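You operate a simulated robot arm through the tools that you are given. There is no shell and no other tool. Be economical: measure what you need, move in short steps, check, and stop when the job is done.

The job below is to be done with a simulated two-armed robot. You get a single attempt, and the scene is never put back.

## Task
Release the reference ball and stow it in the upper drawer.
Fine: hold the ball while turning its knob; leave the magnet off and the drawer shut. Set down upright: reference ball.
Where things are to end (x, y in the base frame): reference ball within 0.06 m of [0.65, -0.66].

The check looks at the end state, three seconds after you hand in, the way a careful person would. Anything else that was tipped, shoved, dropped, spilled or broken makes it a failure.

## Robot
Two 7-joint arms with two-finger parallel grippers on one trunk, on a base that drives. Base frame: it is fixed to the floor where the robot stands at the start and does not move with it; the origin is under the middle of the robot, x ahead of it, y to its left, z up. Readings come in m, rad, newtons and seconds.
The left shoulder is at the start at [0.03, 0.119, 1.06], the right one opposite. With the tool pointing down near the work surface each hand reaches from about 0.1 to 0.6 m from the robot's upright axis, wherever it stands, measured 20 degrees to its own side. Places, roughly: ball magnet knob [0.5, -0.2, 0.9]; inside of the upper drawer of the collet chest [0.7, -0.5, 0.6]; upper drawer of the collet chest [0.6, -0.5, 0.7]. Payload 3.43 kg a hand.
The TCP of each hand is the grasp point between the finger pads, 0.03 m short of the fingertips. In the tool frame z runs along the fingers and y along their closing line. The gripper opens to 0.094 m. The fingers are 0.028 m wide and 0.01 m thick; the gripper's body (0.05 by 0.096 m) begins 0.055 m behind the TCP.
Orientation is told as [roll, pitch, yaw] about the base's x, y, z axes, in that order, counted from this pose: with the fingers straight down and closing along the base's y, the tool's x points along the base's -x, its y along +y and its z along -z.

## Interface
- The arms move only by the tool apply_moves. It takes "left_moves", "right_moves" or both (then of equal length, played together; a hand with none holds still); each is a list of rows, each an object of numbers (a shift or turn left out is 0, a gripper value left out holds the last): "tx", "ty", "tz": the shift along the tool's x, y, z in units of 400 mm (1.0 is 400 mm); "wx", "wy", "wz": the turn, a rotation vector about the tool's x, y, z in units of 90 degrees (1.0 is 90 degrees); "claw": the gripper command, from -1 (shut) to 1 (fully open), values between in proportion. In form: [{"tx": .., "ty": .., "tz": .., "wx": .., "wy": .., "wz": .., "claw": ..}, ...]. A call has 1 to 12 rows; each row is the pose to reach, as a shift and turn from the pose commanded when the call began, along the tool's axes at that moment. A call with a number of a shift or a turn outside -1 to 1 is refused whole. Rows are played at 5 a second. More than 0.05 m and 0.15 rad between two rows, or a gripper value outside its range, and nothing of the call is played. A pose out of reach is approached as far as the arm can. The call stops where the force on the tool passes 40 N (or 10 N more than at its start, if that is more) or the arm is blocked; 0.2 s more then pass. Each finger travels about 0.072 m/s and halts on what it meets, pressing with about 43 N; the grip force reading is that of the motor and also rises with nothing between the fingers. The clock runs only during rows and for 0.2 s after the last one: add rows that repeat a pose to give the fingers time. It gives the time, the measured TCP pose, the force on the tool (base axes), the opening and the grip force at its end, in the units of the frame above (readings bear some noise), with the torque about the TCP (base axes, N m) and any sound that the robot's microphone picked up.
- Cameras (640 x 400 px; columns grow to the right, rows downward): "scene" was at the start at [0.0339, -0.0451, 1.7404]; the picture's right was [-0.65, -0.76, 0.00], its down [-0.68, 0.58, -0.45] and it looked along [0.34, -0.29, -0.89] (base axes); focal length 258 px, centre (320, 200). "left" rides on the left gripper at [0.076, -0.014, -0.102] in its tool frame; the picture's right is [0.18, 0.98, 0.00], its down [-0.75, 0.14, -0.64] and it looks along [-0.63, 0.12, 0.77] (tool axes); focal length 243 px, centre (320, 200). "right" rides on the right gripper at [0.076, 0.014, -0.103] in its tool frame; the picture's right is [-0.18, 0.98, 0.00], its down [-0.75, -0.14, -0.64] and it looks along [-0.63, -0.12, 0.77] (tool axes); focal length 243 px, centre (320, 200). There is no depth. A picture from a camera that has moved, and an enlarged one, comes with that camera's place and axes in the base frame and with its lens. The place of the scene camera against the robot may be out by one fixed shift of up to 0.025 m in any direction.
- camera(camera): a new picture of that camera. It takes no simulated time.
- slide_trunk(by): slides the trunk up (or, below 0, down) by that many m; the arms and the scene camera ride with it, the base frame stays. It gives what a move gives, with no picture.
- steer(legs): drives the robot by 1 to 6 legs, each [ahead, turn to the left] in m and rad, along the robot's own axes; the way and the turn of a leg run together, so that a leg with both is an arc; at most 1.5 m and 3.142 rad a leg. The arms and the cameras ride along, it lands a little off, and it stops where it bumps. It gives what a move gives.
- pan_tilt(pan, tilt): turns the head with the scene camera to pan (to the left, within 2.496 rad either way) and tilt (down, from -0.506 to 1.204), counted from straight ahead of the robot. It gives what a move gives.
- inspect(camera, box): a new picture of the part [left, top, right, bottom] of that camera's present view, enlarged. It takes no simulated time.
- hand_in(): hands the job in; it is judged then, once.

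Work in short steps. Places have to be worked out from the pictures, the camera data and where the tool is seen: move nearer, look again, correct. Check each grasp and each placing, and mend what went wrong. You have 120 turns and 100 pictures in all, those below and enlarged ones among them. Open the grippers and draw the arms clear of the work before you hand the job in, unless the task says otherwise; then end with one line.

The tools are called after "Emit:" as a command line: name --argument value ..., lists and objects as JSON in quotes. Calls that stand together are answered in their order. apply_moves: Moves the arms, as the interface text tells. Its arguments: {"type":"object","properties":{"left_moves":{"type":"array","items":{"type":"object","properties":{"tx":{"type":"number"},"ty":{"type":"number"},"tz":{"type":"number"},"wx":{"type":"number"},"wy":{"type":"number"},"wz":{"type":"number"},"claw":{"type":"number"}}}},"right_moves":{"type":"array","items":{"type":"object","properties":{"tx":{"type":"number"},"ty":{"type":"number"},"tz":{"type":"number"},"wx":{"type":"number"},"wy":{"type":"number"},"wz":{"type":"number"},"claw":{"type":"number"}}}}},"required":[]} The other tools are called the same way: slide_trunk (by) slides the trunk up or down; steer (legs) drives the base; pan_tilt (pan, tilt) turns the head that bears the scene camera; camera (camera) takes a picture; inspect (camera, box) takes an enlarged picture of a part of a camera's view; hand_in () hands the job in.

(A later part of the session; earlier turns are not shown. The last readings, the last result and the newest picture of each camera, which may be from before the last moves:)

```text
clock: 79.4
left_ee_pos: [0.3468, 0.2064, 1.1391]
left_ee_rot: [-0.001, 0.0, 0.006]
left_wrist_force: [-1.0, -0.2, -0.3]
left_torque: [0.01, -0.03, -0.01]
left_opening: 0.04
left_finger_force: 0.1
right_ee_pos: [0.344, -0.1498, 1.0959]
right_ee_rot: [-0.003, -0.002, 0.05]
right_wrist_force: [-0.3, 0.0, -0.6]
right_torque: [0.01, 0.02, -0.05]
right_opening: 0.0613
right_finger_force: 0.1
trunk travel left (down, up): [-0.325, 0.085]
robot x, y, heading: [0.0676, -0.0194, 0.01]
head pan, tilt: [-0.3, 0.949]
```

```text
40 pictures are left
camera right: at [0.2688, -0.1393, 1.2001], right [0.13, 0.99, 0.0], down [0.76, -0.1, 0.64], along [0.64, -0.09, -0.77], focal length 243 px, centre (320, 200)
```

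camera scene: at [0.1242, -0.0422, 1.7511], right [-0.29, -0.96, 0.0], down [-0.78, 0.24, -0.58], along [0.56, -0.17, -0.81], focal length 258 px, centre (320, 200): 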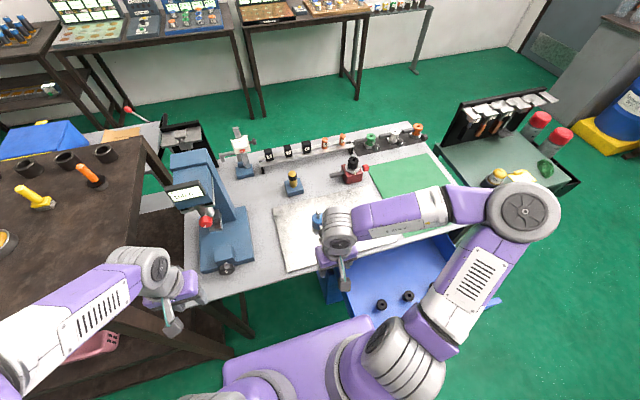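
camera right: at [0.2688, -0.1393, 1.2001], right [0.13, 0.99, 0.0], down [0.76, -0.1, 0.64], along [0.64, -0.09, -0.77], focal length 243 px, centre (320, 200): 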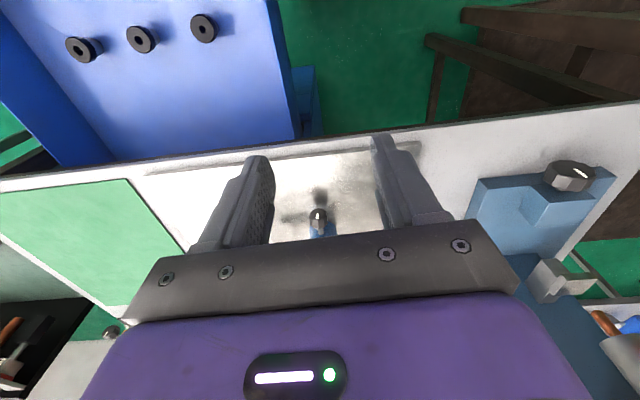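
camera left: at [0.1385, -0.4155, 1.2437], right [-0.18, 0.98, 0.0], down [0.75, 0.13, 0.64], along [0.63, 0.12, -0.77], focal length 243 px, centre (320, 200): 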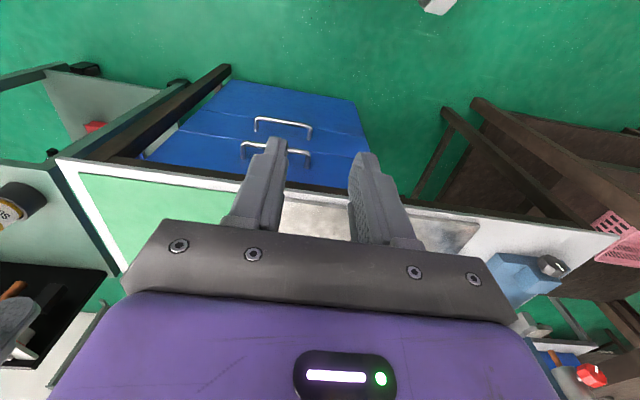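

The drawer and its collets are undisturbed. I'll bring the right hand to hover above and just short of the ball.

Emit:
apply_moves --right_moves '[{"tx": -0.11, "ty": -0.02, "wz": 0.032}, {"tx": -0.22, "ty": -0.04, "wz": 0.032}, {"tx": -0.33, "ty": -0.06, "wz": 0.032}, {"tx": -0.44, "ty": -0.08, "wz": 0.032, "tz": 0.04}, {"tx": -0.54, "ty": -0.104, "wz": 0.032, "tz": 0.08}, {"tx": -0.573, "ty": -0.104, "wz": 0.032, "tz": 0.165}, {"tx": -0.573, "ty": -0.104, "wz": 0.032, "tz": 0.165}]'

Emit:
camera --camera "right"

Emit:
inspect --camera "scene" --box '[270, 160, 400, 260]'

```text
clock: 81.0
left_ee_pos: [0.3468, 0.2065, 1.1394]
left_ee_rot: [0.002, 0.0, 0.006]
left_wrist_force: [-0.7, 0.4, 0.7]
left_torque: [0.03, 0.05, 0.01]
left_opening: 0.0401
left_finger_force: 0.0
right_ee_pos: [0.5266, -0.2063, 1.066]
right_ee_rot: [-0.002, -0.001, 0.002]
right_wrist_force: [0.2, -0.2, -1.4]
right_torque: [0.02, 0.06, -0.03]
right_opening: 0.0612
right_finger_force: 0.0
right hand out of reach, approached as far as the arm can: row 3, 4, 5, 6, 7
trunk travel left (down, up): [-0.325, 0.085]
robot x, y, heading: [0.0677, -0.0175, 0.006]
head pan, tilt: [-0.3, 0.949]
```

```text
39 pictures are left
camera right: at [0.4517, -0.192, 1.1691], right [0.18, 0.98, 0.0], down [0.75, -0.14, 0.64], along [0.63, -0.12, -0.77], focal length 243 px, centre (320, 200)
```

right: 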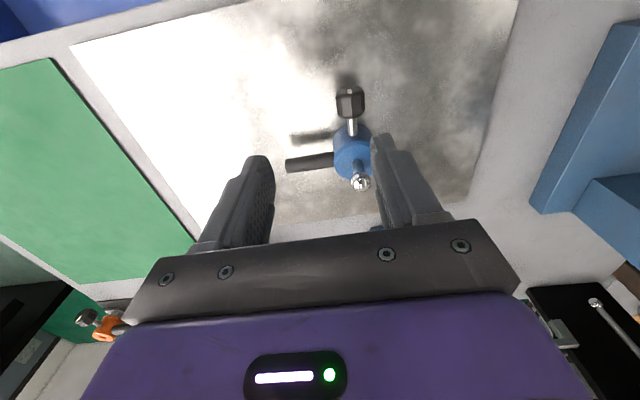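

```text
4.00 times, centred on (335, 210) of scene
camera zoom: at [0.1247, -0.0425, 1.7511], right [-0.29, -0.96, 0.0], down [-0.78, 0.24, -0.58], along [0.56, -0.17, -0.81], focal length 1031 px, centre (260, 160)
```

zoom: 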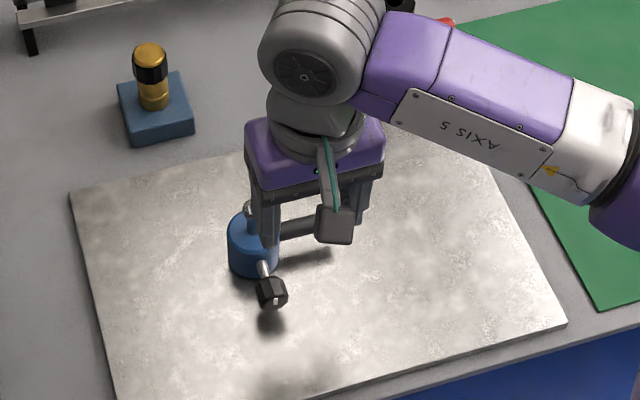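

The arm is at its reach limit, so I'll pull the left hand back a little and drive 0.08 m ahead.

Emit:
apply_moves --left_moves '[{"tx": 0.1}, {"tx": 0.18}]'

Emit:
steer --legs '[[0.08, 0.0]]'

Emit:
camera --camera "right"

```text
clock: 81.6
left_ee_pos: [0.2878, 0.2089, 1.1508]
left_ee_rot: [0.001, 0.001, 0.006]
left_wrist_force: [0.2, 0.4, -0.8]
left_torque: [0.03, 0.01, 0.0]
left_opening: 0.0401
left_finger_force: 0.1
left hand out of reach, approached as far as the arm can: row 2
right_ee_pos: [0.5257, -0.2049, 1.0661]
right_ee_rot: [-0.001, -0.002, 0.002]
right_wrist_force: [-0.4, 0.1, 0.2]
right_torque: [-0.01, 0.05, 0.01]
right_opening: 0.0609
right_finger_force: 0.1
trunk travel left (down, up): [-0.325, 0.085]
robot x, y, heading: [0.0692, -0.017, 0.008]
head pan, tilt: [-0.3, 0.949]
```

```text
clock: 82.6
left_ee_pos: [0.3683, 0.2097, 1.1514]
left_ee_rot: [0.001, 0.001, 0.007]
left_wrist_force: [0.4, -0.5, -0.9]
left_torque: [-0.03, 0.06, -0.04]
left_opening: 0.0401
left_finger_force: 0.1
right_ee_pos: [0.6049, -0.2054, 1.0658]
right_ee_rot: [-0.001, -0.003, 0.002]
right_wrist_force: [-0.1, -0.4, -0.4]
right_torque: [0.02, 0.01, 0.0]
right_opening: 0.061
right_finger_force: 0.1
trunk travel left (down, up): [-0.325, 0.085]
robot x, y, heading: [0.1462, -0.0151, 0.006]
head pan, tilt: [-0.3, 0.949]
```

```text
37 pictures are left
camera right: at [0.531, -0.1909, 1.1691], right [0.18, 0.98, 0.0], down [0.75, -0.14, 0.64], along [0.63, -0.12, -0.77], focal length 243 px, centre (320, 200)
```

right: 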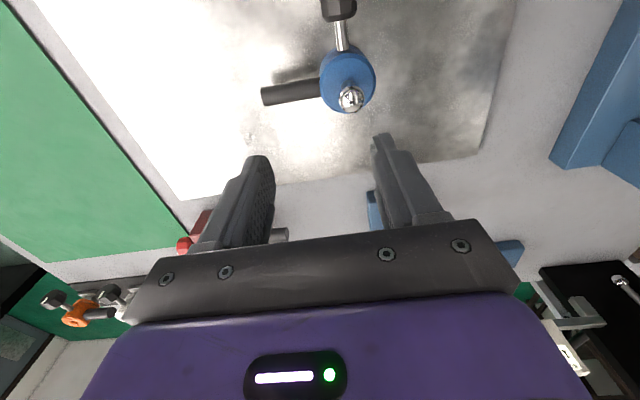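

I'll take a closer look at the ball and post to choose the grip height.

Emit:
inspect --camera "right" --box '[280, 20, 420, 120]'

Emit:
inspect --camera "left" --box '[0, 60, 160, 220]'

```text
4.00 times, centred on (350, 70) of right
camera zoom: at [0.531, -0.1909, 1.1691], right [0.18, 0.98, 0.0], down [0.75, -0.14, 0.64], along [0.63, -0.12, -0.77], focal length 970 px, centre (200, 720)
```

zoom: 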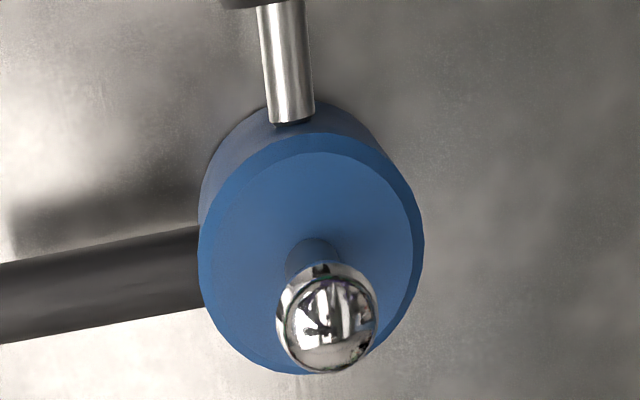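

```text
2.50 times, centred on (80, 140) of left
camera zoom: at [0.292, 0.1958, 1.2546], right [-0.19, 0.98, 0.0], down [0.75, 0.15, 0.64], along [0.63, 0.12, -0.77], focal length 606 px, centre (920, 350)
```

zoom: 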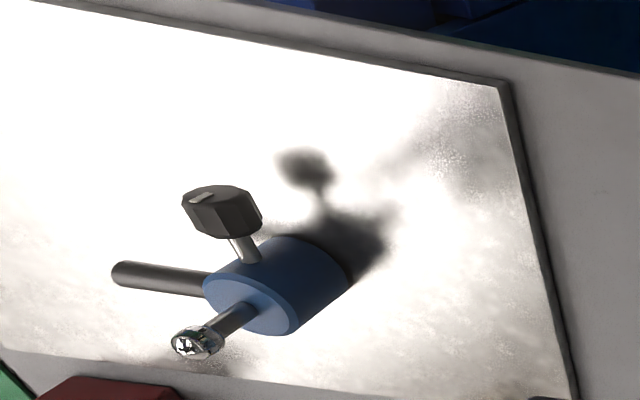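

Ball centre ≈(0.594,-0.180,0.976), Ø19 mm, body top 0.94. I'll centre the hand over it at height first.

Emit:
apply_moves --right_moves '[{"tx": 0.014, "ty": 0.032}, {"tx": 0.027, "ty": 0.064, "tz": 0.02}, {"tx": 0.027, "ty": 0.064, "tz": 0.04}, {"tx": 0.027, "ty": 0.064, "tz": 0.04}]'

```text
clock: 83.6
left_ee_pos: [0.3679, 0.2104, 1.1502]
left_ee_rot: [0.003, 0.001, 0.008]
left_wrist_force: [0.7, 0.5, -0.3]
left_torque: [-0.03, -0.01, 0.02]
left_opening: 0.0399
left_finger_force: 0.0
right_ee_pos: [0.5892, -0.1876, 1.047]
right_ee_rot: [-0.003, -0.001, 0.003]
right_wrist_force: [-1.0, 0.6, 0.0]
right_torque: [-0.05, -0.02, 0.03]
right_opening: 0.0613
right_finger_force: 0.0
right hand out of reach, approached as far as the arm can: row 1, 2, 3, 4
trunk travel left (down, up): [-0.325, 0.085]
robot x, y, heading: [0.1446, -0.0179, -0.0]
head pan, tilt: [-0.3, 0.949]
```

At this height the reach is tight. Raising the trunk 0.07 m gives the arm a better posture, and then I'll correct the remaining 5–8 mm.

Emit:
slide_trunk --by 0.07

Emit:
apply_moves --right_moves '[{"tz": 0.05}, {"tz": 0.1}, {"tz": 0.15}, {"tz": 0.18}, {"tz": 0.18}]'

```text
clock: 84.7
left_ee_pos: [0.3665, 0.2106, 1.2216]
left_ee_rot: [0.001, 0.003, 0.007]
left_wrist_force: [0.0, 0.2, 0.0]
left_torque: [-0.03, 0.0, 0.0]
left_opening: 0.0399
left_finger_force: 0.0
right_ee_pos: [0.5894, -0.1875, 1.1181]
right_ee_rot: [0.001, -0.002, 0.002]
right_wrist_force: [0.2, -0.5, 0.8]
right_torque: [0.0, -0.01, 0.01]
right_opening: 0.0611
right_finger_force: 0.1
trunk travel left (down, up): [-0.395, 0.015]
robot x, y, heading: [0.1515, -0.0128, 0.002]
head pan, tilt: [-0.3, 0.949]
```

```text
clock: 85.9
left_ee_pos: [0.3669, 0.2094, 1.2212]
left_ee_rot: [0.001, 0.001, 0.007]
left_wrist_force: [0.3, 0.1, -0.6]
left_torque: [0.01, -0.03, 0.05]
left_opening: 0.04
left_finger_force: 0.1
right_ee_pos: [0.5907, -0.1874, 1.0438]
right_ee_rot: [-0.001, -0.001, 0.002]
right_wrist_force: [-0.5, 0.5, 0.6]
right_torque: [0.02, 0.0, -0.01]
right_opening: 0.0611
right_finger_force: 0.1
trunk travel left (down, up): [-0.395, 0.015]
robot x, y, heading: [0.15, -0.0147, 0.01]
head pan, tilt: [-0.3, 0.949]
```

Now reachable. Final lateral correction, then a look.

Emit:
apply_moves --right_moves '[{"tx": -0.009, "ty": 0.019}, {"tx": -0.009, "ty": 0.019, "tz": 0.04}, {"tx": -0.009, "ty": 0.019, "tz": 0.04}]'

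Emit:
camera --camera "right"

```text
clock: 86.7
left_ee_pos: [0.3667, 0.2098, 1.2205]
left_ee_rot: [0.001, 0.001, 0.007]
left_wrist_force: [0.2, 0.5, -0.1]
left_torque: [0.0, 0.03, -0.01]
left_opening: 0.04
left_finger_force: 0.1
right_ee_pos: [0.5943, -0.1796, 1.0291]
right_ee_rot: [-0.002, -0.002, 0.001]
right_wrist_force: [0.4, -1.2, -0.3]
right_torque: [0.0, 0.0, 0.02]
right_opening: 0.061
right_finger_force: 0.1
trunk travel left (down, up): [-0.395, 0.015]
robot x, y, heading: [0.1481, -0.0181, 0.007]
head pan, tilt: [-0.3, 0.949]
```

```text
34 pictures are left
camera right: at [0.5187, -0.166, 1.1326], right [0.18, 0.98, 0.0], down [0.75, -0.14, 0.64], along [0.63, -0.12, -0.77], focal length 243 px, centre (320, 200)
```

right: 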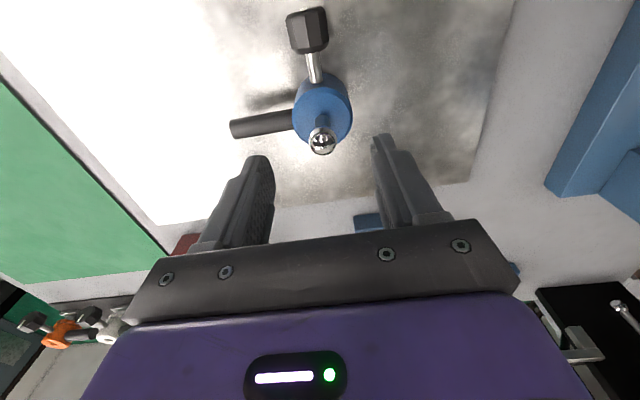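

The ball reads (0.596,-0.179), aligned. Descending 54 mm and closing on the ball.

Emit:
apply_moves --right_moves '[{"tx": -0.003, "tz": 0.05}, {"tx": -0.003, "tz": 0.1}, {"tx": -0.003, "tz": 0.134}, {"tx": -0.003, "tz": 0.134}]'

Emit:
camera --camera "right"

```text
clock: 87.7
left_ee_pos: [0.3659, 0.2102, 1.2211]
left_ee_rot: [0.001, 0.002, 0.009]
left_wrist_force: [-0.6, 0.2, -0.6]
left_torque: [0.05, -0.03, 0.01]
left_opening: 0.0399
left_finger_force: 0.0
right_ee_pos: [0.595, -0.1789, 0.9752]
right_ee_rot: [-0.001, -0.002, 0.002]
right_wrist_force: [1.0, -0.3, 0.0]
right_torque: [-0.03, 0.0, 0.0]
right_opening: 0.061
right_finger_force: 0.1
trunk travel left (down, up): [-0.395, 0.015]
robot x, y, heading: [0.1481, -0.0152, 0.012]
head pan, tilt: [-0.3, 0.949]
```

```text
33 pictures are left
camera right: at [0.5194, -0.1654, 1.0784], right [0.18, 0.98, 0.0], down [0.75, -0.14, 0.64], along [0.63, -0.12, -0.77], focal length 243 px, centre (320, 200)
```

right: 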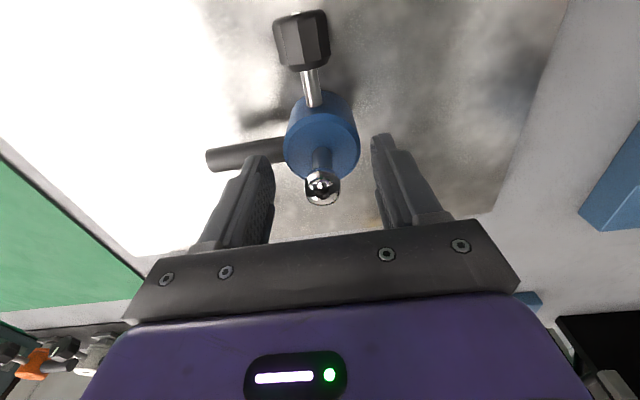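

The ball sits right at the TCP. Closing.

Emit:
apply_moves --right_moves '[{"claw": -0.2}, {"claw": -0.5}, {"claw": -1}, {"claw": -1}, {"claw": -1}]'

Emit:
apply_moves --right_moves '[{"tz": -0.02}, {"tz": -0.06}, {"tz": -0.1}, {"tz": -0.15}, {"tz": -0.15}]'

Emit:
camera --camera "right"

Emit:
inspect --camera "scene" --box '[230, 160, 400, 280]'

```text
clock: 88.9
left_ee_pos: [0.367, 0.2107, 1.2201]
left_ee_rot: [0.001, 0.001, 0.007]
left_wrist_force: [-0.1, -0.1, 0.2]
left_torque: [0.04, -0.03, -0.04]
left_opening: 0.04
left_finger_force: 0.0
right_ee_pos: [0.5939, -0.1784, 0.9759]
right_ee_rot: [-0.002, -0.001, 0.002]
right_wrist_force: [0.3, 0.6, 0.3]
right_torque: [0.0, -0.01, -0.02]
right_opening: 0.019
right_finger_force: 42.7
trunk travel left (down, up): [-0.395, 0.015]
robot x, y, heading: [0.1461, -0.0165, 0.009]
head pan, tilt: [-0.3, 0.949]
```

```text
clock: 90.1
left_ee_pos: [0.3673, 0.2097, 1.2206]
left_ee_rot: [0.003, 0.002, 0.006]
left_wrist_force: [0.1, -0.6, -0.2]
left_torque: [0.04, -0.01, 0.0]
left_opening: 0.0397
left_finger_force: 0.0
right_ee_pos: [0.594, -0.1805, 1.0378]
right_ee_rot: [-0.003, -0.002, 0.002]
right_wrist_force: [0.6, -0.1, -3.0]
right_torque: [0.0, -0.02, 0.05]
right_opening: 0.0185
right_finger_force: 43.2
trunk travel left (down, up): [-0.395, 0.015]
robot x, y, heading: [0.1471, -0.0155, 0.004]
head pan, tilt: [-0.3, 0.949]
```

```text
32 pictures are left
camera right: at [0.5198, -0.1666, 1.1404], right [0.18, 0.98, 0.0], down [0.75, -0.14, 0.64], along [0.63, -0.12, -0.77], focal length 243 px, centre (320, 200)
```

right: 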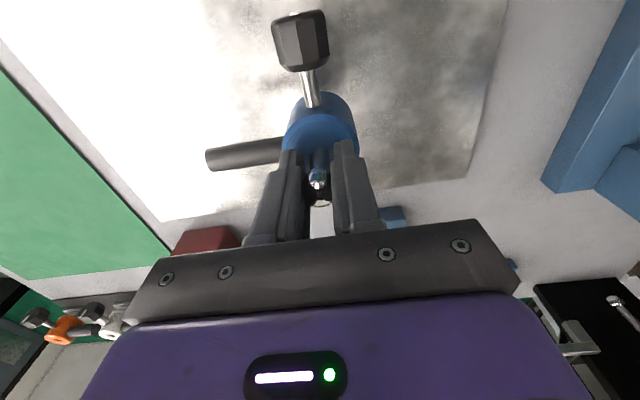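

```text
3.33 times, centred on (315, 220) of scene
camera zoom: at [0.2037, -0.0417, 1.8211], right [-0.29, -0.96, 0.0], down [-0.78, 0.24, -0.58], along [0.56, -0.17, -0.81], focal length 859 px, centre (337, 133)
```

zoom: 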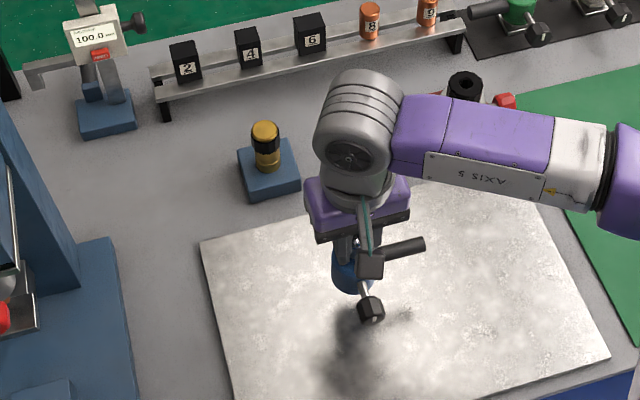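

Lifted cleanly and hanging upright (3 N). I'll retract toward the robot and turn the hand to yaw -90°, so the handle points to -x and the knob to +y.

Emit:
apply_moves --right_moves '[{"tz": -0.05}, {"tz": -0.1, "tx": 0.03}, {"tz": -0.1, "tx": 0.06, "wz": 0.09}, {"tz": -0.1, "tx": 0.1, "wz": 0.18}, {"tz": -0.1, "tx": 0.14, "wz": 0.27}, {"tz": -0.1, "tx": 0.18, "wz": 0.36}, {"tz": -0.1, "tx": 0.22, "wz": 0.45}, {"tz": -0.1, "tx": 0.26, "wz": 0.54}, {"tz": -0.1, "tx": 0.3, "wz": 0.63}, {"tz": -0.1, "tx": 0.3, "wz": 0.72}, {"tz": -0.1, "tx": 0.3, "wz": 0.81}, {"tz": -0.1, "tx": 0.3, "wz": 0.9}]'

Emit:
apply_moves --right_moves '[{"wz": 0.05}, {"wz": 0.1}, {"wz": 0.1}]'

Emit:
steer --legs '[[-0.6, 0.0]]'

Emit:
camera --camera "scene"

```text
clock: 92.7
left_ee_pos: [0.366, 0.2114, 1.2206]
left_ee_rot: [0.001, 0.002, 0.006]
left_wrist_force: [0.5, -0.2, 0.4]
left_torque: [0.0, -0.02, 0.02]
left_opening: 0.0401
left_finger_force: 0.1
right_ee_pos: [0.4742, -0.1796, 1.0753]
right_ee_rot: [0.003, -0.004, -1.413]
right_wrist_force: [0.0, -0.5, -3.2]
right_torque: [-0.02, -0.06, 0.0]
right_opening: 0.0189
right_finger_force: 42.7
trunk travel left (down, up): [-0.395, 0.015]
robot x, y, heading: [0.1473, -0.0153, 0.01]
head pan, tilt: [-0.3, 0.949]
```

```text
clock: 93.5
left_ee_pos: [0.3668, 0.2093, 1.2205]
left_ee_rot: [0.001, 0.001, 0.006]
left_wrist_force: [0.0, 0.7, -0.4]
left_torque: [0.01, -0.01, 0.02]
left_opening: 0.0401
left_finger_force: 0.1
right_ee_pos: [0.4743, -0.1799, 1.0747]
right_ee_rot: [0.001, 0.0, -1.57]
right_wrist_force: [0.4, 0.7, -3.7]
right_torque: [0.03, 0.01, 0.01]
right_opening: 0.0188
right_finger_force: 42.6
trunk travel left (down, up): [-0.395, 0.015]
robot x, y, heading: [0.1504, -0.0152, 0.008]
head pan, tilt: [-0.3, 0.949]
```

```text
clock: 96.8
left_ee_pos: [-0.2207, 0.2064, 1.2206]
left_ee_rot: [0.002, 0.003, 0.005]
left_wrist_force: [0.8, -0.2, -1.2]
left_torque: [0.0, 0.02, 0.02]
left_opening: 0.0401
left_finger_force: 0.1
right_ee_pos: [-0.1144, -0.1853, 1.0765]
right_ee_rot: [0.001, -0.002, -1.574]
right_wrist_force: [1.1, -0.6, -3.2]
right_torque: [-0.02, -0.01, -0.01]
right_opening: 0.0188
right_finger_force: 42.9
trunk travel left (down, up): [-0.395, 0.015]
robot x, y, heading: [-0.4433, -0.0156, 0.0]
head pan, tilt: [-0.3, 0.949]
```

```text
30 pictures are left
camera scene: at [-0.3854, -0.0445, 1.8211], right [-0.29, -0.96, 0.0], down [-0.78, 0.24, -0.58], along [0.56, -0.17, -0.81], focal length 258 px, centre (320, 200)
```

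scene: 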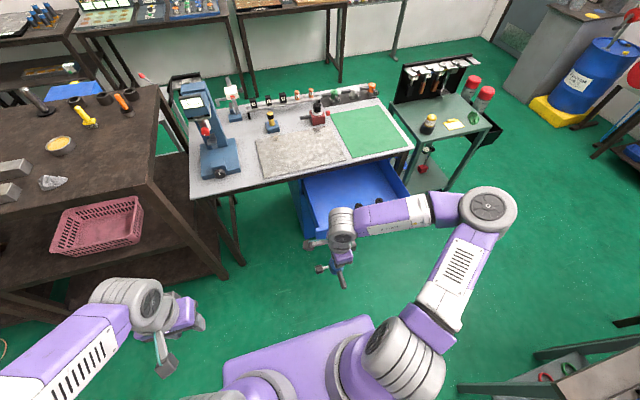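

The ball still hangs straight. I'll drive around to stand in front of the drawer.

Emit:
steer --legs '[[0, -1.0], [0.48, 0], [0, 1.0]]'

Emit:
pan_tilt --pan -0.25 --tilt 1.05

Emit:
camera --camera "scene"

Emit:
camera --camera "right"

```text
clock: 104.8
left_ee_pos: [0.0451, -0.2041, 1.2209]
left_ee_rot: [0.003, 0.002, -0.009]
left_wrist_force: [-0.1, 0.2, -0.1]
left_torque: [0.01, 0.02, -0.01]
left_opening: 0.0399
left_finger_force: 0.0
right_ee_pos: [0.1495, -0.5975, 1.0748]
right_ee_rot: [0.003, -0.002, -1.584]
right_wrist_force: [-1.0, -0.1, -4.6]
right_torque: [-0.02, -0.01, -0.01]
right_opening: 0.0189
right_finger_force: 43.1
trunk travel left (down, up): [-0.395, 0.015]
robot x, y, heading: [-0.1774, -0.4263, -0.009]
head pan, tilt: [-0.3, 0.949]
```

```text
clock: 105.5
left_ee_pos: [0.0461, -0.205, 1.2215]
left_ee_rot: [0.001, 0.002, -0.006]
left_wrist_force: [0.0, 1.6, -0.5]
left_torque: [-0.01, 0.0, 0.01]
left_opening: 0.0399
left_finger_force: 0.0
right_ee_pos: [0.148, -0.5964, 1.076]
right_ee_rot: [0.002, -0.001, -1.583]
right_wrist_force: [0.7, -0.1, -3.7]
right_torque: [-0.04, -0.01, 0.05]
right_opening: 0.019
right_finger_force: 43.0
trunk travel left (down, up): [-0.395, 0.015]
robot x, y, heading: [-0.172, -0.4247, -0.01]
head pan, tilt: [-0.25, 1.051]
```

```text
29 pictures are left
camera scene: at [-0.1254, -0.4488, 1.8141], right [-0.25, -0.97, 0.0], down [-0.84, 0.22, -0.5], along [0.48, -0.13, -0.87], focal length 258 px, centre (320, 200)
```

scene: 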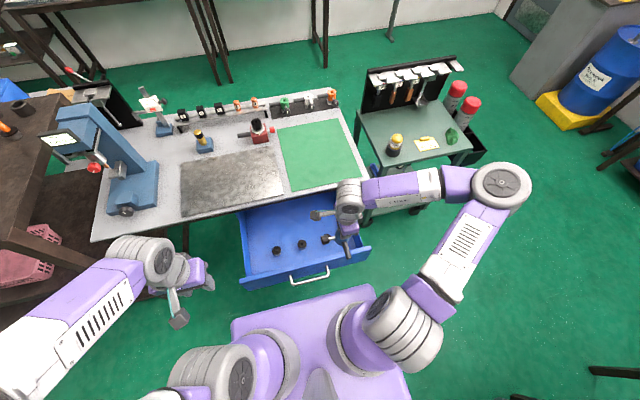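

```text
28 pictures are left
camera right: at [0.1649, -0.5217, 1.1793], right [0.98, -0.2, 0.0], down [-0.15, -0.75, 0.64], along [-0.12, -0.63, -0.77], focal length 243 px, centre (320, 200)
```

right: 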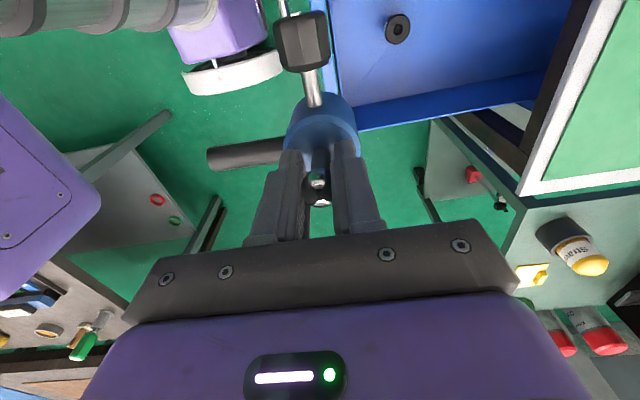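

The knob points to +y and the handle to -x, as planned. I'll enlarge both views to measure the drawer walls, floor and nearest collet.

Emit:
inspect --camera "scene" --box '[225, 180, 385, 300]'

Emit:
inspect --camera "right" --box '[320, 0, 600, 180]'

```text
3.33 times, centred on (305, 240) of scene
camera zoom: at [-0.1254, -0.4488, 1.8141], right [-0.25, -0.97, 0.0], down [-0.84, 0.22, -0.5], along [0.48, -0.13, -0.87], focal length 859 px, centre (370, 67)
```

zoom: 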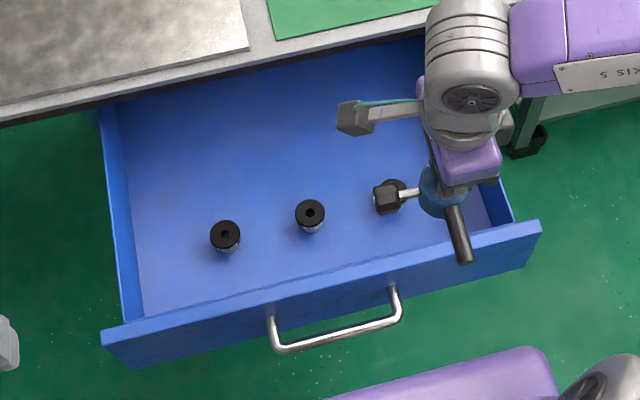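

```text
2.22 times, centred on (460, 90) of right
camera zoom: at [0.1649, -0.5217, 1.1793], right [0.98, -0.2, 0.0], down [-0.15, -0.75, 0.64], along [-0.12, -0.63, -0.77], focal length 539 px, centre (9, 444)
```

zoom: 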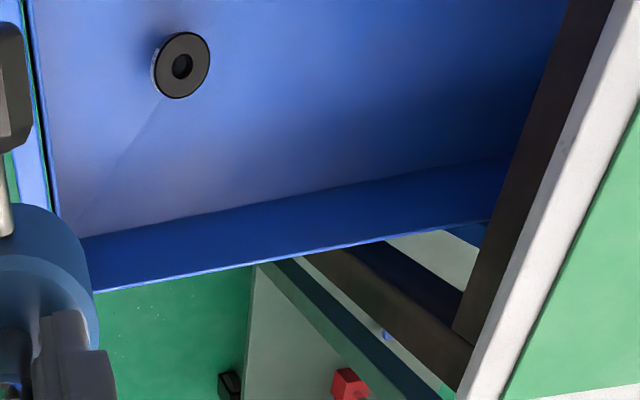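

Nearest collet ≈(0.285,-0.589), right inner wall y≈-0.717, floor z≈0.65, wall top ≈0.77. Target spot (drawer out 0.328): (0.335,-0.65). I'll lower the trunk 0.15 m (ball bottom ≈0.84, above the walls), then move over the spot.

Emit:
slide_trunk --by -0.15

Emit:
apply_moves --right_moves '[{"ty": 0.08, "tx": -0.03}, {"ty": 0.16, "tx": -0.06}, {"ty": 0.25, "tx": -0.09}, {"ty": 0.34, "tx": -0.11}, {"ty": 0.42, "tx": -0.129}, {"ty": 0.469, "tx": -0.129}, {"ty": 0.469, "tx": -0.129}]'

Emit:
camera --camera "right"

Emit:
inspect --camera "scene" --box '[225, 160, 425, 300]'

```text
clock: 107.2
left_ee_pos: [0.0462, -0.2044, 1.0715]
left_ee_rot: [0.001, 0.002, -0.007]
left_wrist_force: [-0.1, -0.8, -0.8]
left_torque: [0.01, -0.02, 0.02]
left_opening: 0.04
left_finger_force: 0.0
right_ee_pos: [0.1486, -0.5974, 0.9261]
right_ee_rot: [0.002, -0.002, -1.581]
right_wrist_force: [0.5, -0.8, -3.5]
right_torque: [-0.01, -0.04, -0.01]
right_opening: 0.0189
right_finger_force: 43.2
trunk travel left (down, up): [-0.245, 0.165]
robot x, y, heading: [-0.1742, -0.4275, -0.01]
head pan, tilt: [-0.25, 1.051]
```

```text
clock: 108.8
left_ee_pos: [0.048, -0.2043, 1.0707]
left_ee_rot: [0.001, 0.002, -0.007]
left_wrist_force: [-0.4, 0.3, -0.1]
left_torque: [0.0, -0.01, -0.02]
left_opening: 0.0401
left_finger_force: 0.0
right_ee_pos: [0.323, -0.6521, 0.9255]
right_ee_rot: [0.0, 0.0, -1.588]
right_wrist_force: [0.4, 0.3, -4.2]
right_torque: [0.02, -0.02, 0.02]
right_opening: 0.0189
right_finger_force: 43.6
right hand out of reach, approached as far as the arm can: row 6, 7
trunk travel left (down, up): [-0.245, 0.165]
robot x, y, heading: [-0.1799, -0.4261, -0.003]
head pan, tilt: [-0.25, 1.051]
```

```text
25 pictures are left
camera right: at [0.3394, -0.5774, 1.0292], right [0.98, -0.2, 0.0], down [-0.15, -0.75, 0.64], along [-0.13, -0.63, -0.77], focal length 243 px, centre (320, 200)
```

right: 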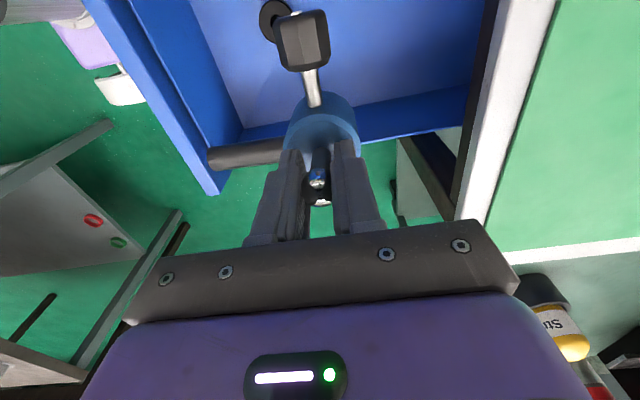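

```text
2.86 times, centred on (325, 230) of scene
camera zoom: at [-0.125, -0.449, 1.664], right [-0.25, -0.97, 0.0], down [-0.84, 0.22, -0.5], along [0.48, -0.13, -0.87], focal length 737 px, centre (306, 114)
```

zoom: 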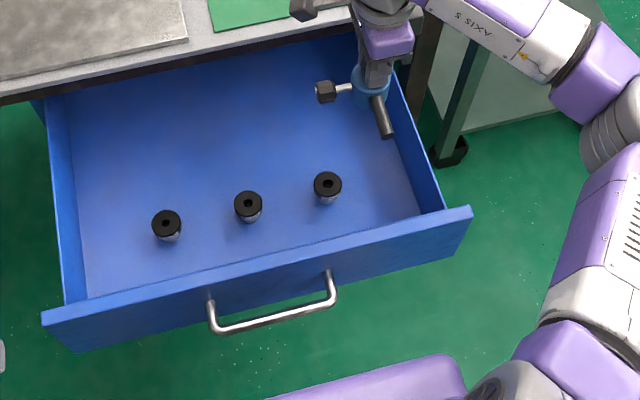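

The hand is at (0.323,-0.652), which maps to (0.651,-0.652) with the drawer closed. The knob would pass ~9 mm from the collet, so I'll turn the ball another 11° away from it, then lower the trunk 0.15 m and look.

Emit:
apply_moves --right_moves '[{"wz": 0.04}, {"wz": 0.08}, {"wz": 0.12}, {"wz": 0.12}]'

Emit:
slide_trunk --by -0.15

Emit:
camera --camera "right"

Emit:
inspect --camera "scene" --box '[225, 120, 425, 260]'

```text
clock: 109.8
left_ee_pos: [0.0463, -0.2052, 1.0701]
left_ee_rot: [0.002, 0.001, -0.006]
left_wrist_force: [-1.0, -0.3, -0.2]
left_torque: [-0.02, 0.02, -0.01]
left_opening: 0.0401
left_finger_force: 0.0
right_ee_pos: [0.3214, -0.6525, 0.9262]
right_ee_rot: [0.002, -0.002, -1.772]
right_wrist_force: [-0.1, 0.6, -3.3]
right_torque: [-0.02, -0.02, 0.0]
right_opening: 0.0191
right_finger_force: 42.7
trunk travel left (down, up): [-0.245, 0.165]
robot x, y, heading: [-0.1759, -0.427, -0.008]
head pan, tilt: [-0.25, 1.051]
```

```text
clock: 111.6
left_ee_pos: [0.0474, -0.2065, 0.9209]
left_ee_rot: [0.0, 0.002, -0.006]
left_wrist_force: [0.6, -0.3, -0.3]
left_torque: [-0.01, 0.0, -0.02]
left_opening: 0.0403
left_finger_force: 0.0
right_ee_pos: [0.3214, -0.6514, 0.7762]
right_ee_rot: [0.001, -0.002, -1.771]
right_wrist_force: [-0.6, -0.2, -3.9]
right_torque: [-0.04, -0.01, 0.0]
right_opening: 0.0191
right_finger_force: 43.1
trunk travel left (down, up): [-0.095, 0.315]
robot x, y, heading: [-0.1765, -0.4232, -0.011]
head pan, tilt: [-0.25, 1.051]
```

```text
23 pictures are left
camera right: at [0.3519, -0.5809, 0.8795], right [0.93, -0.38, 0.0], down [-0.29, -0.71, 0.64], along [-0.24, -0.6, -0.77], focal length 243 px, centre (320, 200)
```

right: 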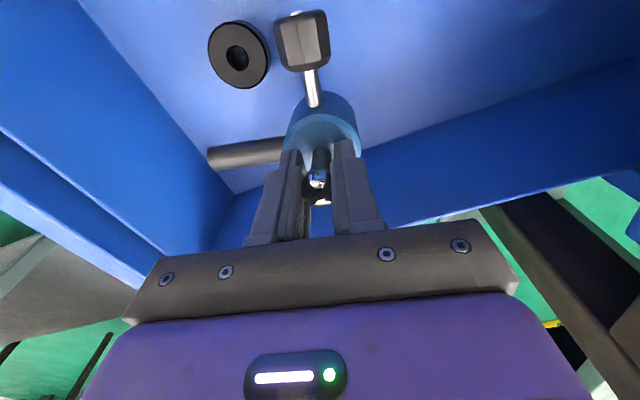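

```text
2.86 times, centred on (325, 190) of scene
camera zoom: at [-0.1255, -0.4489, 1.5142], right [-0.25, -0.97, 0.0], down [-0.84, 0.22, -0.5], along [0.48, -0.13, -0.87], focal length 737 px, centre (306, 229)
```

zoom: 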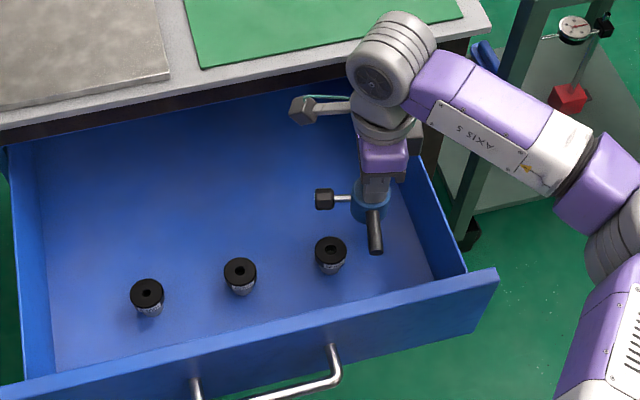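

The knob and handle both clear the collet by over 1 cm. Lowering with the arm toward the floor in small steps.

Emit:
apply_moves --right_moves '[{"tz": 0.02}, {"tz": 0.04}, {"tz": 0.06}, {"tz": 0.075}, {"tz": 0.075}]'

Emit:
camera --camera "right"

```text
clock: 112.8
left_ee_pos: [0.0465, -0.2053, 0.9194]
left_ee_rot: [0.001, 0.003, -0.007]
left_wrist_force: [0.7, 0.3, 0.3]
left_torque: [-0.01, 0.01, 0.0]
left_opening: 0.0398
left_finger_force: 0.0
right_ee_pos: [0.3215, -0.6507, 0.7452]
right_ee_rot: [0.001, -0.001, -1.771]
right_wrist_force: [0.5, 0.4, -3.5]
right_torque: [-0.06, 0.0, 0.02]
right_opening: 0.0188
right_finger_force: 43.2
trunk travel left (down, up): [-0.095, 0.315]
robot x, y, heading: [-0.1763, -0.4258, -0.005]
head pan, tilt: [-0.25, 1.051]
```

```text
21 pictures are left
camera right: at [0.3516, -0.5796, 0.8486], right [0.93, -0.38, 0.0], down [-0.29, -0.71, 0.64], along [-0.24, -0.6, -0.77], focal length 243 px, centre (320, 200)
```

right: 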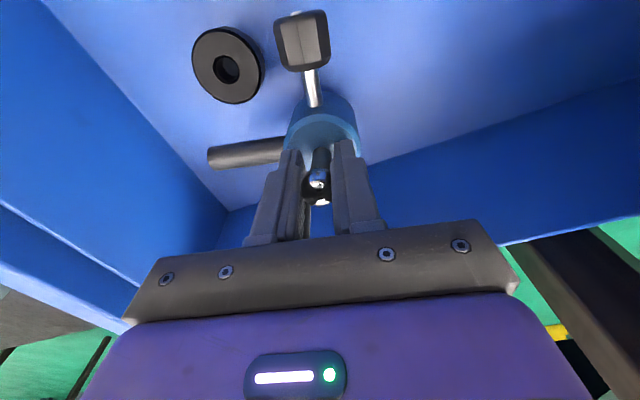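

No contact yet. Going further down by 8 mm at a gentle pace.

Emit:
apply_moves --right_moves '[{"tz": 0.005}, {"tz": 0.01}, {"tz": 0.015}, {"tz": 0.02}, {"tz": 0.02}]'

```text
clock: 114.0
left_ee_pos: [0.0471, -0.205, 0.9205]
left_ee_rot: [0.0, 0.002, -0.007]
left_wrist_force: [0.1, -0.1, -0.1]
left_torque: [-0.02, 0.01, -0.01]
left_opening: 0.04
left_finger_force: 0.0
right_ee_pos: [0.3228, -0.6519, 0.7371]
right_ee_rot: [0.003, -0.002, -1.771]
right_wrist_force: [0.5, 0.2, -4.7]
right_torque: [0.04, 0.0, 0.0]
right_opening: 0.019
right_finger_force: 43.0
trunk travel left (down, up): [-0.095, 0.315]
robot x, y, heading: [-0.1764, -0.4284, -0.009]
head pan, tilt: [-0.25, 1.051]
```

Still free. Another 8 mm.

Emit:
apply_moves --right_moves '[{"tz": 0.005}, {"tz": 0.01}, {"tz": 0.015}, {"tz": 0.02}, {"tz": 0.02}]'

```text
clock: 115.2
left_ee_pos: [0.047, -0.204, 0.9202]
left_ee_rot: [0.002, 0.003, -0.007]
left_wrist_force: [0.6, 0.3, -0.8]
left_torque: [-0.01, -0.05, 0.03]
left_opening: 0.0402
left_finger_force: 0.0
right_ee_pos: [0.3217, -0.6525, 0.7294]
right_ee_rot: [0.002, -0.002, -1.771]
right_wrist_force: [0.4, 0.4, -3.2]
right_torque: [-0.02, -0.01, -0.04]
right_opening: 0.0188
right_finger_force: 42.9
trunk travel left (down, up): [-0.095, 0.315]
robot x, y, heading: [-0.1748, -0.4263, -0.004]
head pan, tilt: [-0.25, 1.051]
```

Still free; continuing 10 mm. The gripper body is 0.04 m away from the wall.

Emit:
apply_moves --right_moves '[{"tz": 0.005}, {"tz": 0.01}, {"tz": 0.015}, {"tz": 0.02}, {"tz": 0.025}, {"tz": 0.025}]'

Emit:
camera --camera "right"

```text
clock: 116.6
left_ee_pos: [0.0452, -0.2049, 0.9214]
left_ee_rot: [0.002, 0.002, -0.008]
left_wrist_force: [-0.5, 0.2, 0.0]
left_torque: [-0.02, 0.0, 0.03]
left_opening: 0.0401
left_finger_force: 0.0
right_ee_pos: [0.3217, -0.6519, 0.7196]
right_ee_rot: [0.004, -0.002, -1.771]
right_wrist_force: [2.2, -0.8, 9.0]
right_torque: [-0.05, 0.18, 0.01]
right_opening: 0.0189
right_finger_force: 43.3
trunk travel left (down, up): [-0.095, 0.315]
robot x, y, heading: [-0.1753, -0.4272, -0.011]
head pan, tilt: [-0.25, 1.051]
```

```text
20 pictures are left
camera right: at [0.3523, -0.5808, 0.8243], right [0.93, -0.38, 0.01], down [-0.29, -0.71, 0.64], along [-0.24, -0.6, -0.77], focal length 243 px, centre (320, 200)
```

right: 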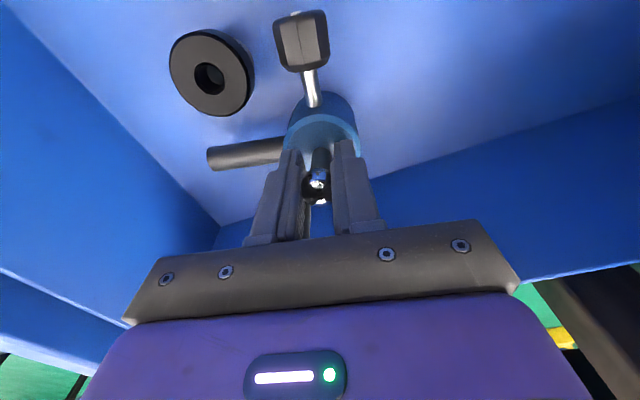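

Contact: 9 N upward, so the base is on the drawer floor at z≈0.636. Opening and raising straight up.

Emit:
apply_moves --right_moves '[{"claw": -0.5}, {"claw": 0}, {"claw": 0}, {"tz": -0.05}, {"tz": -0.12}, {"tz": -0.2}, {"tz": -0.28}]'

Emit:
camera --camera "right"

Emit:
inspect --camera "scene" --box '[225, 120, 425, 260]'

```text
clock: 118.2
left_ee_pos: [0.0462, -0.2053, 0.92]
left_ee_rot: [0.002, 0.002, -0.008]
left_wrist_force: [-0.9, -0.2, 0.2]
left_torque: [0.0, 0.03, -0.02]
left_opening: 0.04
left_finger_force: 0.0
right_ee_pos: [0.3179, -0.6577, 0.8107]
right_ee_rot: [0.001, 0.001, -1.772]
right_wrist_force: [0.2, 0.0, -0.8]
right_torque: [-0.01, 0.01, 0.02]
right_opening: 0.0468
right_finger_force: 0.1
right hand out of reach, approached as far as the arm can: row 6, 7
trunk travel left (down, up): [-0.095, 0.315]
robot x, y, heading: [-0.178, -0.4268, -0.005]
head pan, tilt: [-0.25, 1.051]
```

```text
19 pictures are left
camera right: at [0.3483, -0.587, 0.9143], right [0.93, -0.38, 0.0], down [-0.29, -0.71, 0.64], along [-0.24, -0.6, -0.77], focal length 243 px, centre (320, 200)
```

right: 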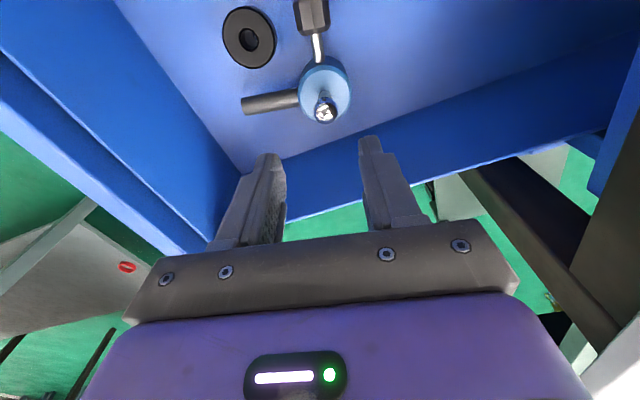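

```text
2.86 times, centred on (325, 190) of scene
camera zoom: at [-0.1251, -0.4488, 1.514], right [-0.25, -0.97, 0.0], down [-0.84, 0.22, -0.5], along [0.48, -0.13, -0.87], focal length 737 px, centre (306, 229)
```

zoom: 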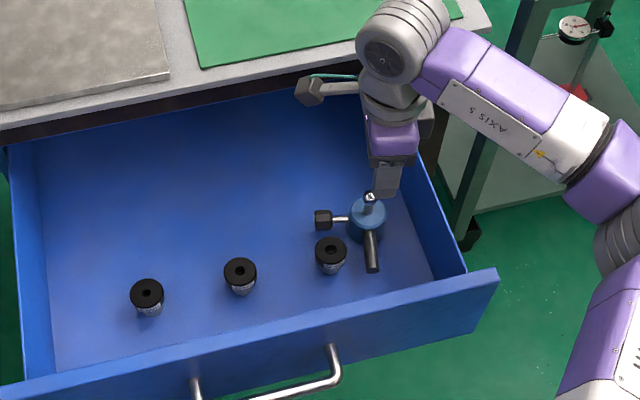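

The ball stands upright at ≈(0.327,-0.654), which becomes ≈(0.655,-0.654) when shut. Now I'll raise the trunk, retract the hand, and drive back to the handle-gripping stance.

Emit:
slide_trunk --by 0.2

Emit:
apply_moves --right_moves '[{"tx": -0.02, "ty": -0.09, "wz": -0.03}, {"tx": -0.04, "ty": -0.18, "wz": -0.06}, {"tx": -0.06, "ty": -0.27, "wz": -0.09}, {"tx": -0.075, "ty": -0.3675, "wz": -0.128}, {"tx": -0.075, "ty": -0.3675, "wz": -0.128}]'

Emit:
steer --legs '[[0, -0.73], [-0.24, 0], [0, 0.73]]'

```text
clock: 120.3
left_ee_pos: [0.0467, -0.2044, 1.1205]
left_ee_rot: [0.001, 0.001, -0.007]
left_wrist_force: [-0.2, 0.6, -0.8]
left_torque: [0.0, -0.03, 0.01]
left_opening: 0.0397
left_finger_force: 0.1
right_ee_pos: [0.3169, -0.6578, 1.0104]
right_ee_rot: [0.001, 0.0, -1.774]
right_wrist_force: [-0.1, -0.2, 0.6]
right_torque: [-0.02, 0.0, 0.01]
right_opening: 0.047
right_finger_force: 0.1
trunk travel left (down, up): [-0.295, 0.115]
robot x, y, heading: [-0.1773, -0.4317, -0.01]
head pan, tilt: [-0.25, 1.051]
```

```text
clock: 121.5
left_ee_pos: [0.046, -0.2055, 1.1211]
left_ee_rot: [0.002, 0.003, -0.005]
left_wrist_force: [-0.3, -0.5, -0.4]
left_torque: [0.01, 0.0, -0.02]
left_opening: 0.0398
left_finger_force: 0.1
right_ee_pos: [0.1682, -0.6596, 1.0101]
right_ee_rot: [0.0, 0.002, -1.571]
right_wrist_force: [-0.6, 0.4, 0.4]
right_torque: [0.01, -0.02, -0.01]
right_opening: 0.0471
right_finger_force: 0.1
trunk travel left (down, up): [-0.295, 0.115]
robot x, y, heading: [-0.179, -0.4276, -0.008]
head pan, tilt: [-0.25, 1.051]
```

```text
clock: 127.2
left_ee_pos: [-0.1306, -0.0415, 1.1208]
left_ee_rot: [0.002, 0.003, -0.004]
left_wrist_force: [-0.3, 0.1, 0.2]
left_torque: [0.0, 0.0, 0.0]
left_opening: 0.0399
left_finger_force: 0.0
right_ee_pos: [-0.0097, -0.4972, 1.01]
right_ee_rot: [0.003, -0.002, -1.57]
right_wrist_force: [-0.6, 0.4, -0.5]
right_torque: [-0.05, 0.0, 0.0]
right_opening: 0.047
right_finger_force: 0.1
trunk travel left (down, up): [-0.295, 0.115]
robot x, y, heading: [-0.3547, -0.2669, -0.007]
head pan, tilt: [-0.25, 1.051]
```

In the same stance as before. I'll pitch the hand forward again in front of the handle.

Emit:
apply_moves --right_moves '[{"wx": -0.06, "tz": 0.03, "claw": 0.3}, {"wx": -0.13, "tz": 0.06}, {"wx": -0.2, "tz": 0.09, "tx": 0.03}, {"wx": -0.27, "tz": 0.12, "tx": 0.06}, {"wx": -0.34, "tz": 0.15, "tx": 0.09}, {"wx": -0.41, "tz": 0.18, "tx": 0.105, "ty": 0.03}, {"wx": -0.48, "tz": 0.21, "tx": 0.105, "ty": 0.06}, {"wx": -0.56, "tz": 0.24, "tx": 0.105, "ty": 0.09}, {"wx": -0.64, "tz": 0.27, "tx": 0.105, "ty": 0.125}, {"wx": -0.72, "tz": 0.29, "tx": 0.105, "ty": 0.125}, {"wx": -0.8, "tz": 0.3125, "tx": 0.105, "ty": 0.125}, {"wx": -0.8, "tz": 0.3125, "tx": 0.105, "ty": 0.125}]'

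Emit:
slide_trunk --by -0.16

Emit:
camera --camera "right"

Emit:
camera --camera "scene"

```text
clock: 129.8
left_ee_pos: [-0.1313, -0.0407, 1.1205]
left_ee_rot: [0.002, 0.003, -0.005]
left_wrist_force: [-0.1, -0.7, -0.7]
left_torque: [0.05, -0.02, 0.0]
left_opening: 0.0402
left_finger_force: 0.1
right_ee_pos: [0.0456, -0.4629, 0.8935]
right_ee_rot: [1.257, -0.001, -1.57]
right_wrist_force: [0.7, 0.0, -0.1]
right_torque: [0.03, -0.03, 0.0]
right_opening: 0.0611
right_finger_force: 0.1
right hand out of reach, approached as far as the arm can: row 4, 5, 6, 7, 8, 11, 12
trunk travel left (down, up): [-0.295, 0.115]
robot x, y, heading: [-0.356, -0.2669, -0.008]
head pan, tilt: [-0.25, 1.051]
```

```text
clock: 131.6
left_ee_pos: [-0.132, -0.0423, 0.9608]
left_ee_rot: [0.002, 0.002, -0.007]
left_wrist_force: [-0.1, -0.3, -1.1]
left_torque: [-0.03, 0.02, -0.01]
left_opening: 0.0401
left_finger_force: 0.0
right_ee_pos: [0.0464, -0.4629, 0.7342]
right_ee_rot: [1.257, -0.003, -1.57]
right_wrist_force: [-1.1, -0.1, 0.0]
right_torque: [-0.02, 0.0, -0.01]
right_opening: 0.061
right_finger_force: 0.0
trunk travel left (down, up): [-0.135, 0.275]
robot x, y, heading: [-0.3511, -0.2652, -0.008]
head pan, tilt: [-0.25, 1.051]
```

```text
17 pictures are left
camera right: at [-0.0459, -0.3866, 0.7801], right [0.3, -0.18, 0.94], down [-0.65, -0.75, 0.06], along [0.69, -0.63, -0.35], focal length 243 px, centre (320, 200)
```

right: 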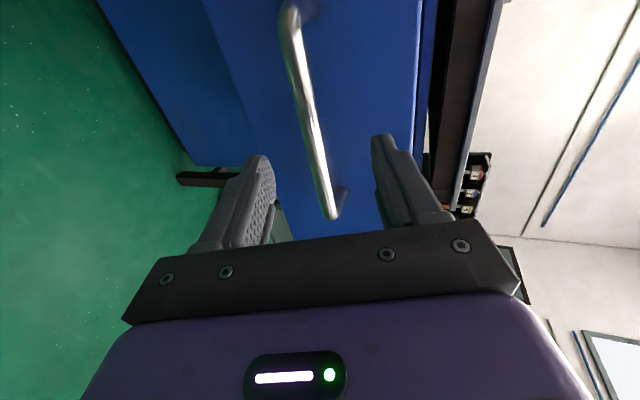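

```text
16 pictures are left
camera scene: at [-0.3034, -0.2862, 1.5542], right [-0.25, -0.97, 0.0], down [-0.84, 0.22, -0.5], along [0.48, -0.13, -0.87], focal length 258 px, centre (320, 200)
```

scene: 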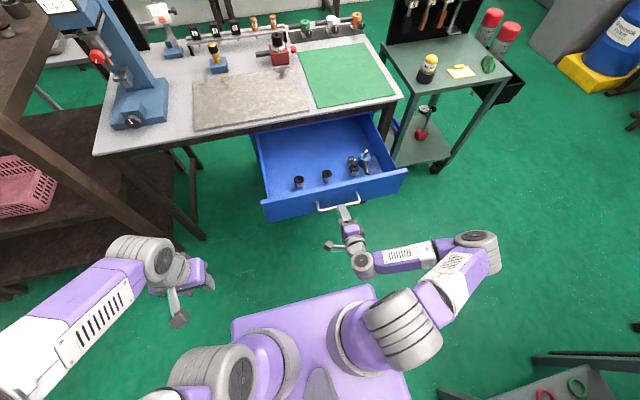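

The bar reads x≈0.11, z≈0.713. I'll advance onto it, check, and close.

Emit:
apply_moves --right_moves '[{"ty": -0.0065, "tz": 0.03}, {"ty": -0.0065, "tz": 0.07}, {"ty": -0.0065, "tz": 0.1}, {"ty": -0.0065, "tz": 0.126}, {"ty": -0.0065, "tz": 0.126}]'

Emit:
camera --camera "right"

```text
clock: 132.8
left_ee_pos: [-0.1326, -0.0417, 0.9608]
left_ee_rot: [0.001, 0.002, -0.005]
left_wrist_force: [0.1, 0.2, -0.2]
left_torque: [0.0, 0.01, 0.01]
left_opening: 0.04
left_finger_force: 0.0
right_ee_pos: [0.0921, -0.4606, 0.7164]
right_ee_rot: [1.258, -0.002, -1.57]
right_wrist_force: [-0.3, 0.1, -0.7]
right_torque: [-0.04, 0.0, -0.02]
right_opening: 0.0611
right_finger_force: 0.0
trunk travel left (down, up): [-0.135, 0.275]
robot x, y, heading: [-0.3543, -0.2665, -0.009]
head pan, tilt: [-0.25, 1.051]
```

```text
15 pictures are left
camera right: at [0.0009, -0.3859, 0.7625], right [0.3, -0.18, 0.94], down [-0.65, -0.75, 0.06], along [0.69, -0.63, -0.35], focal length 243 px, centre (320, 200)
```

right: 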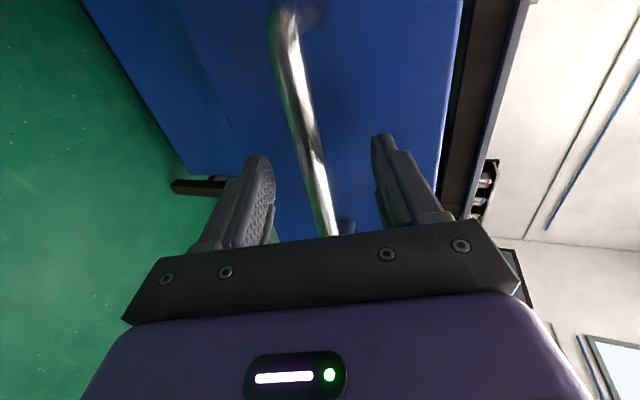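

The bar is between the fingers. Closing on it.

Emit:
apply_moves --right_moves '[{"claw": -0.3}, {"claw": -1}, {"claw": -1}, {"claw": -1}, {"claw": -1}]'

```text
clock: 134.0
left_ee_pos: [-0.1312, -0.0431, 0.9602]
left_ee_rot: [0.002, 0.004, -0.006]
left_wrist_force: [-0.2, -0.4, -0.4]
left_torque: [0.01, -0.01, 0.0]
left_opening: 0.04
left_finger_force: 0.1
right_ee_pos: [0.0926, -0.462, 0.7138]
right_ee_rot: [1.249, 0.0, -1.571]
right_wrist_force: [-0.8, 4.6, -25.2]
right_torque: [-0.21, 0.44, -0.05]
right_opening: 0.0147
right_finger_force: 45.4
trunk travel left (down, up): [-0.135, 0.275]
robot x, y, heading: [-0.3546, -0.2675, -0.007]
head pan, tilt: [-0.25, 1.051]
```

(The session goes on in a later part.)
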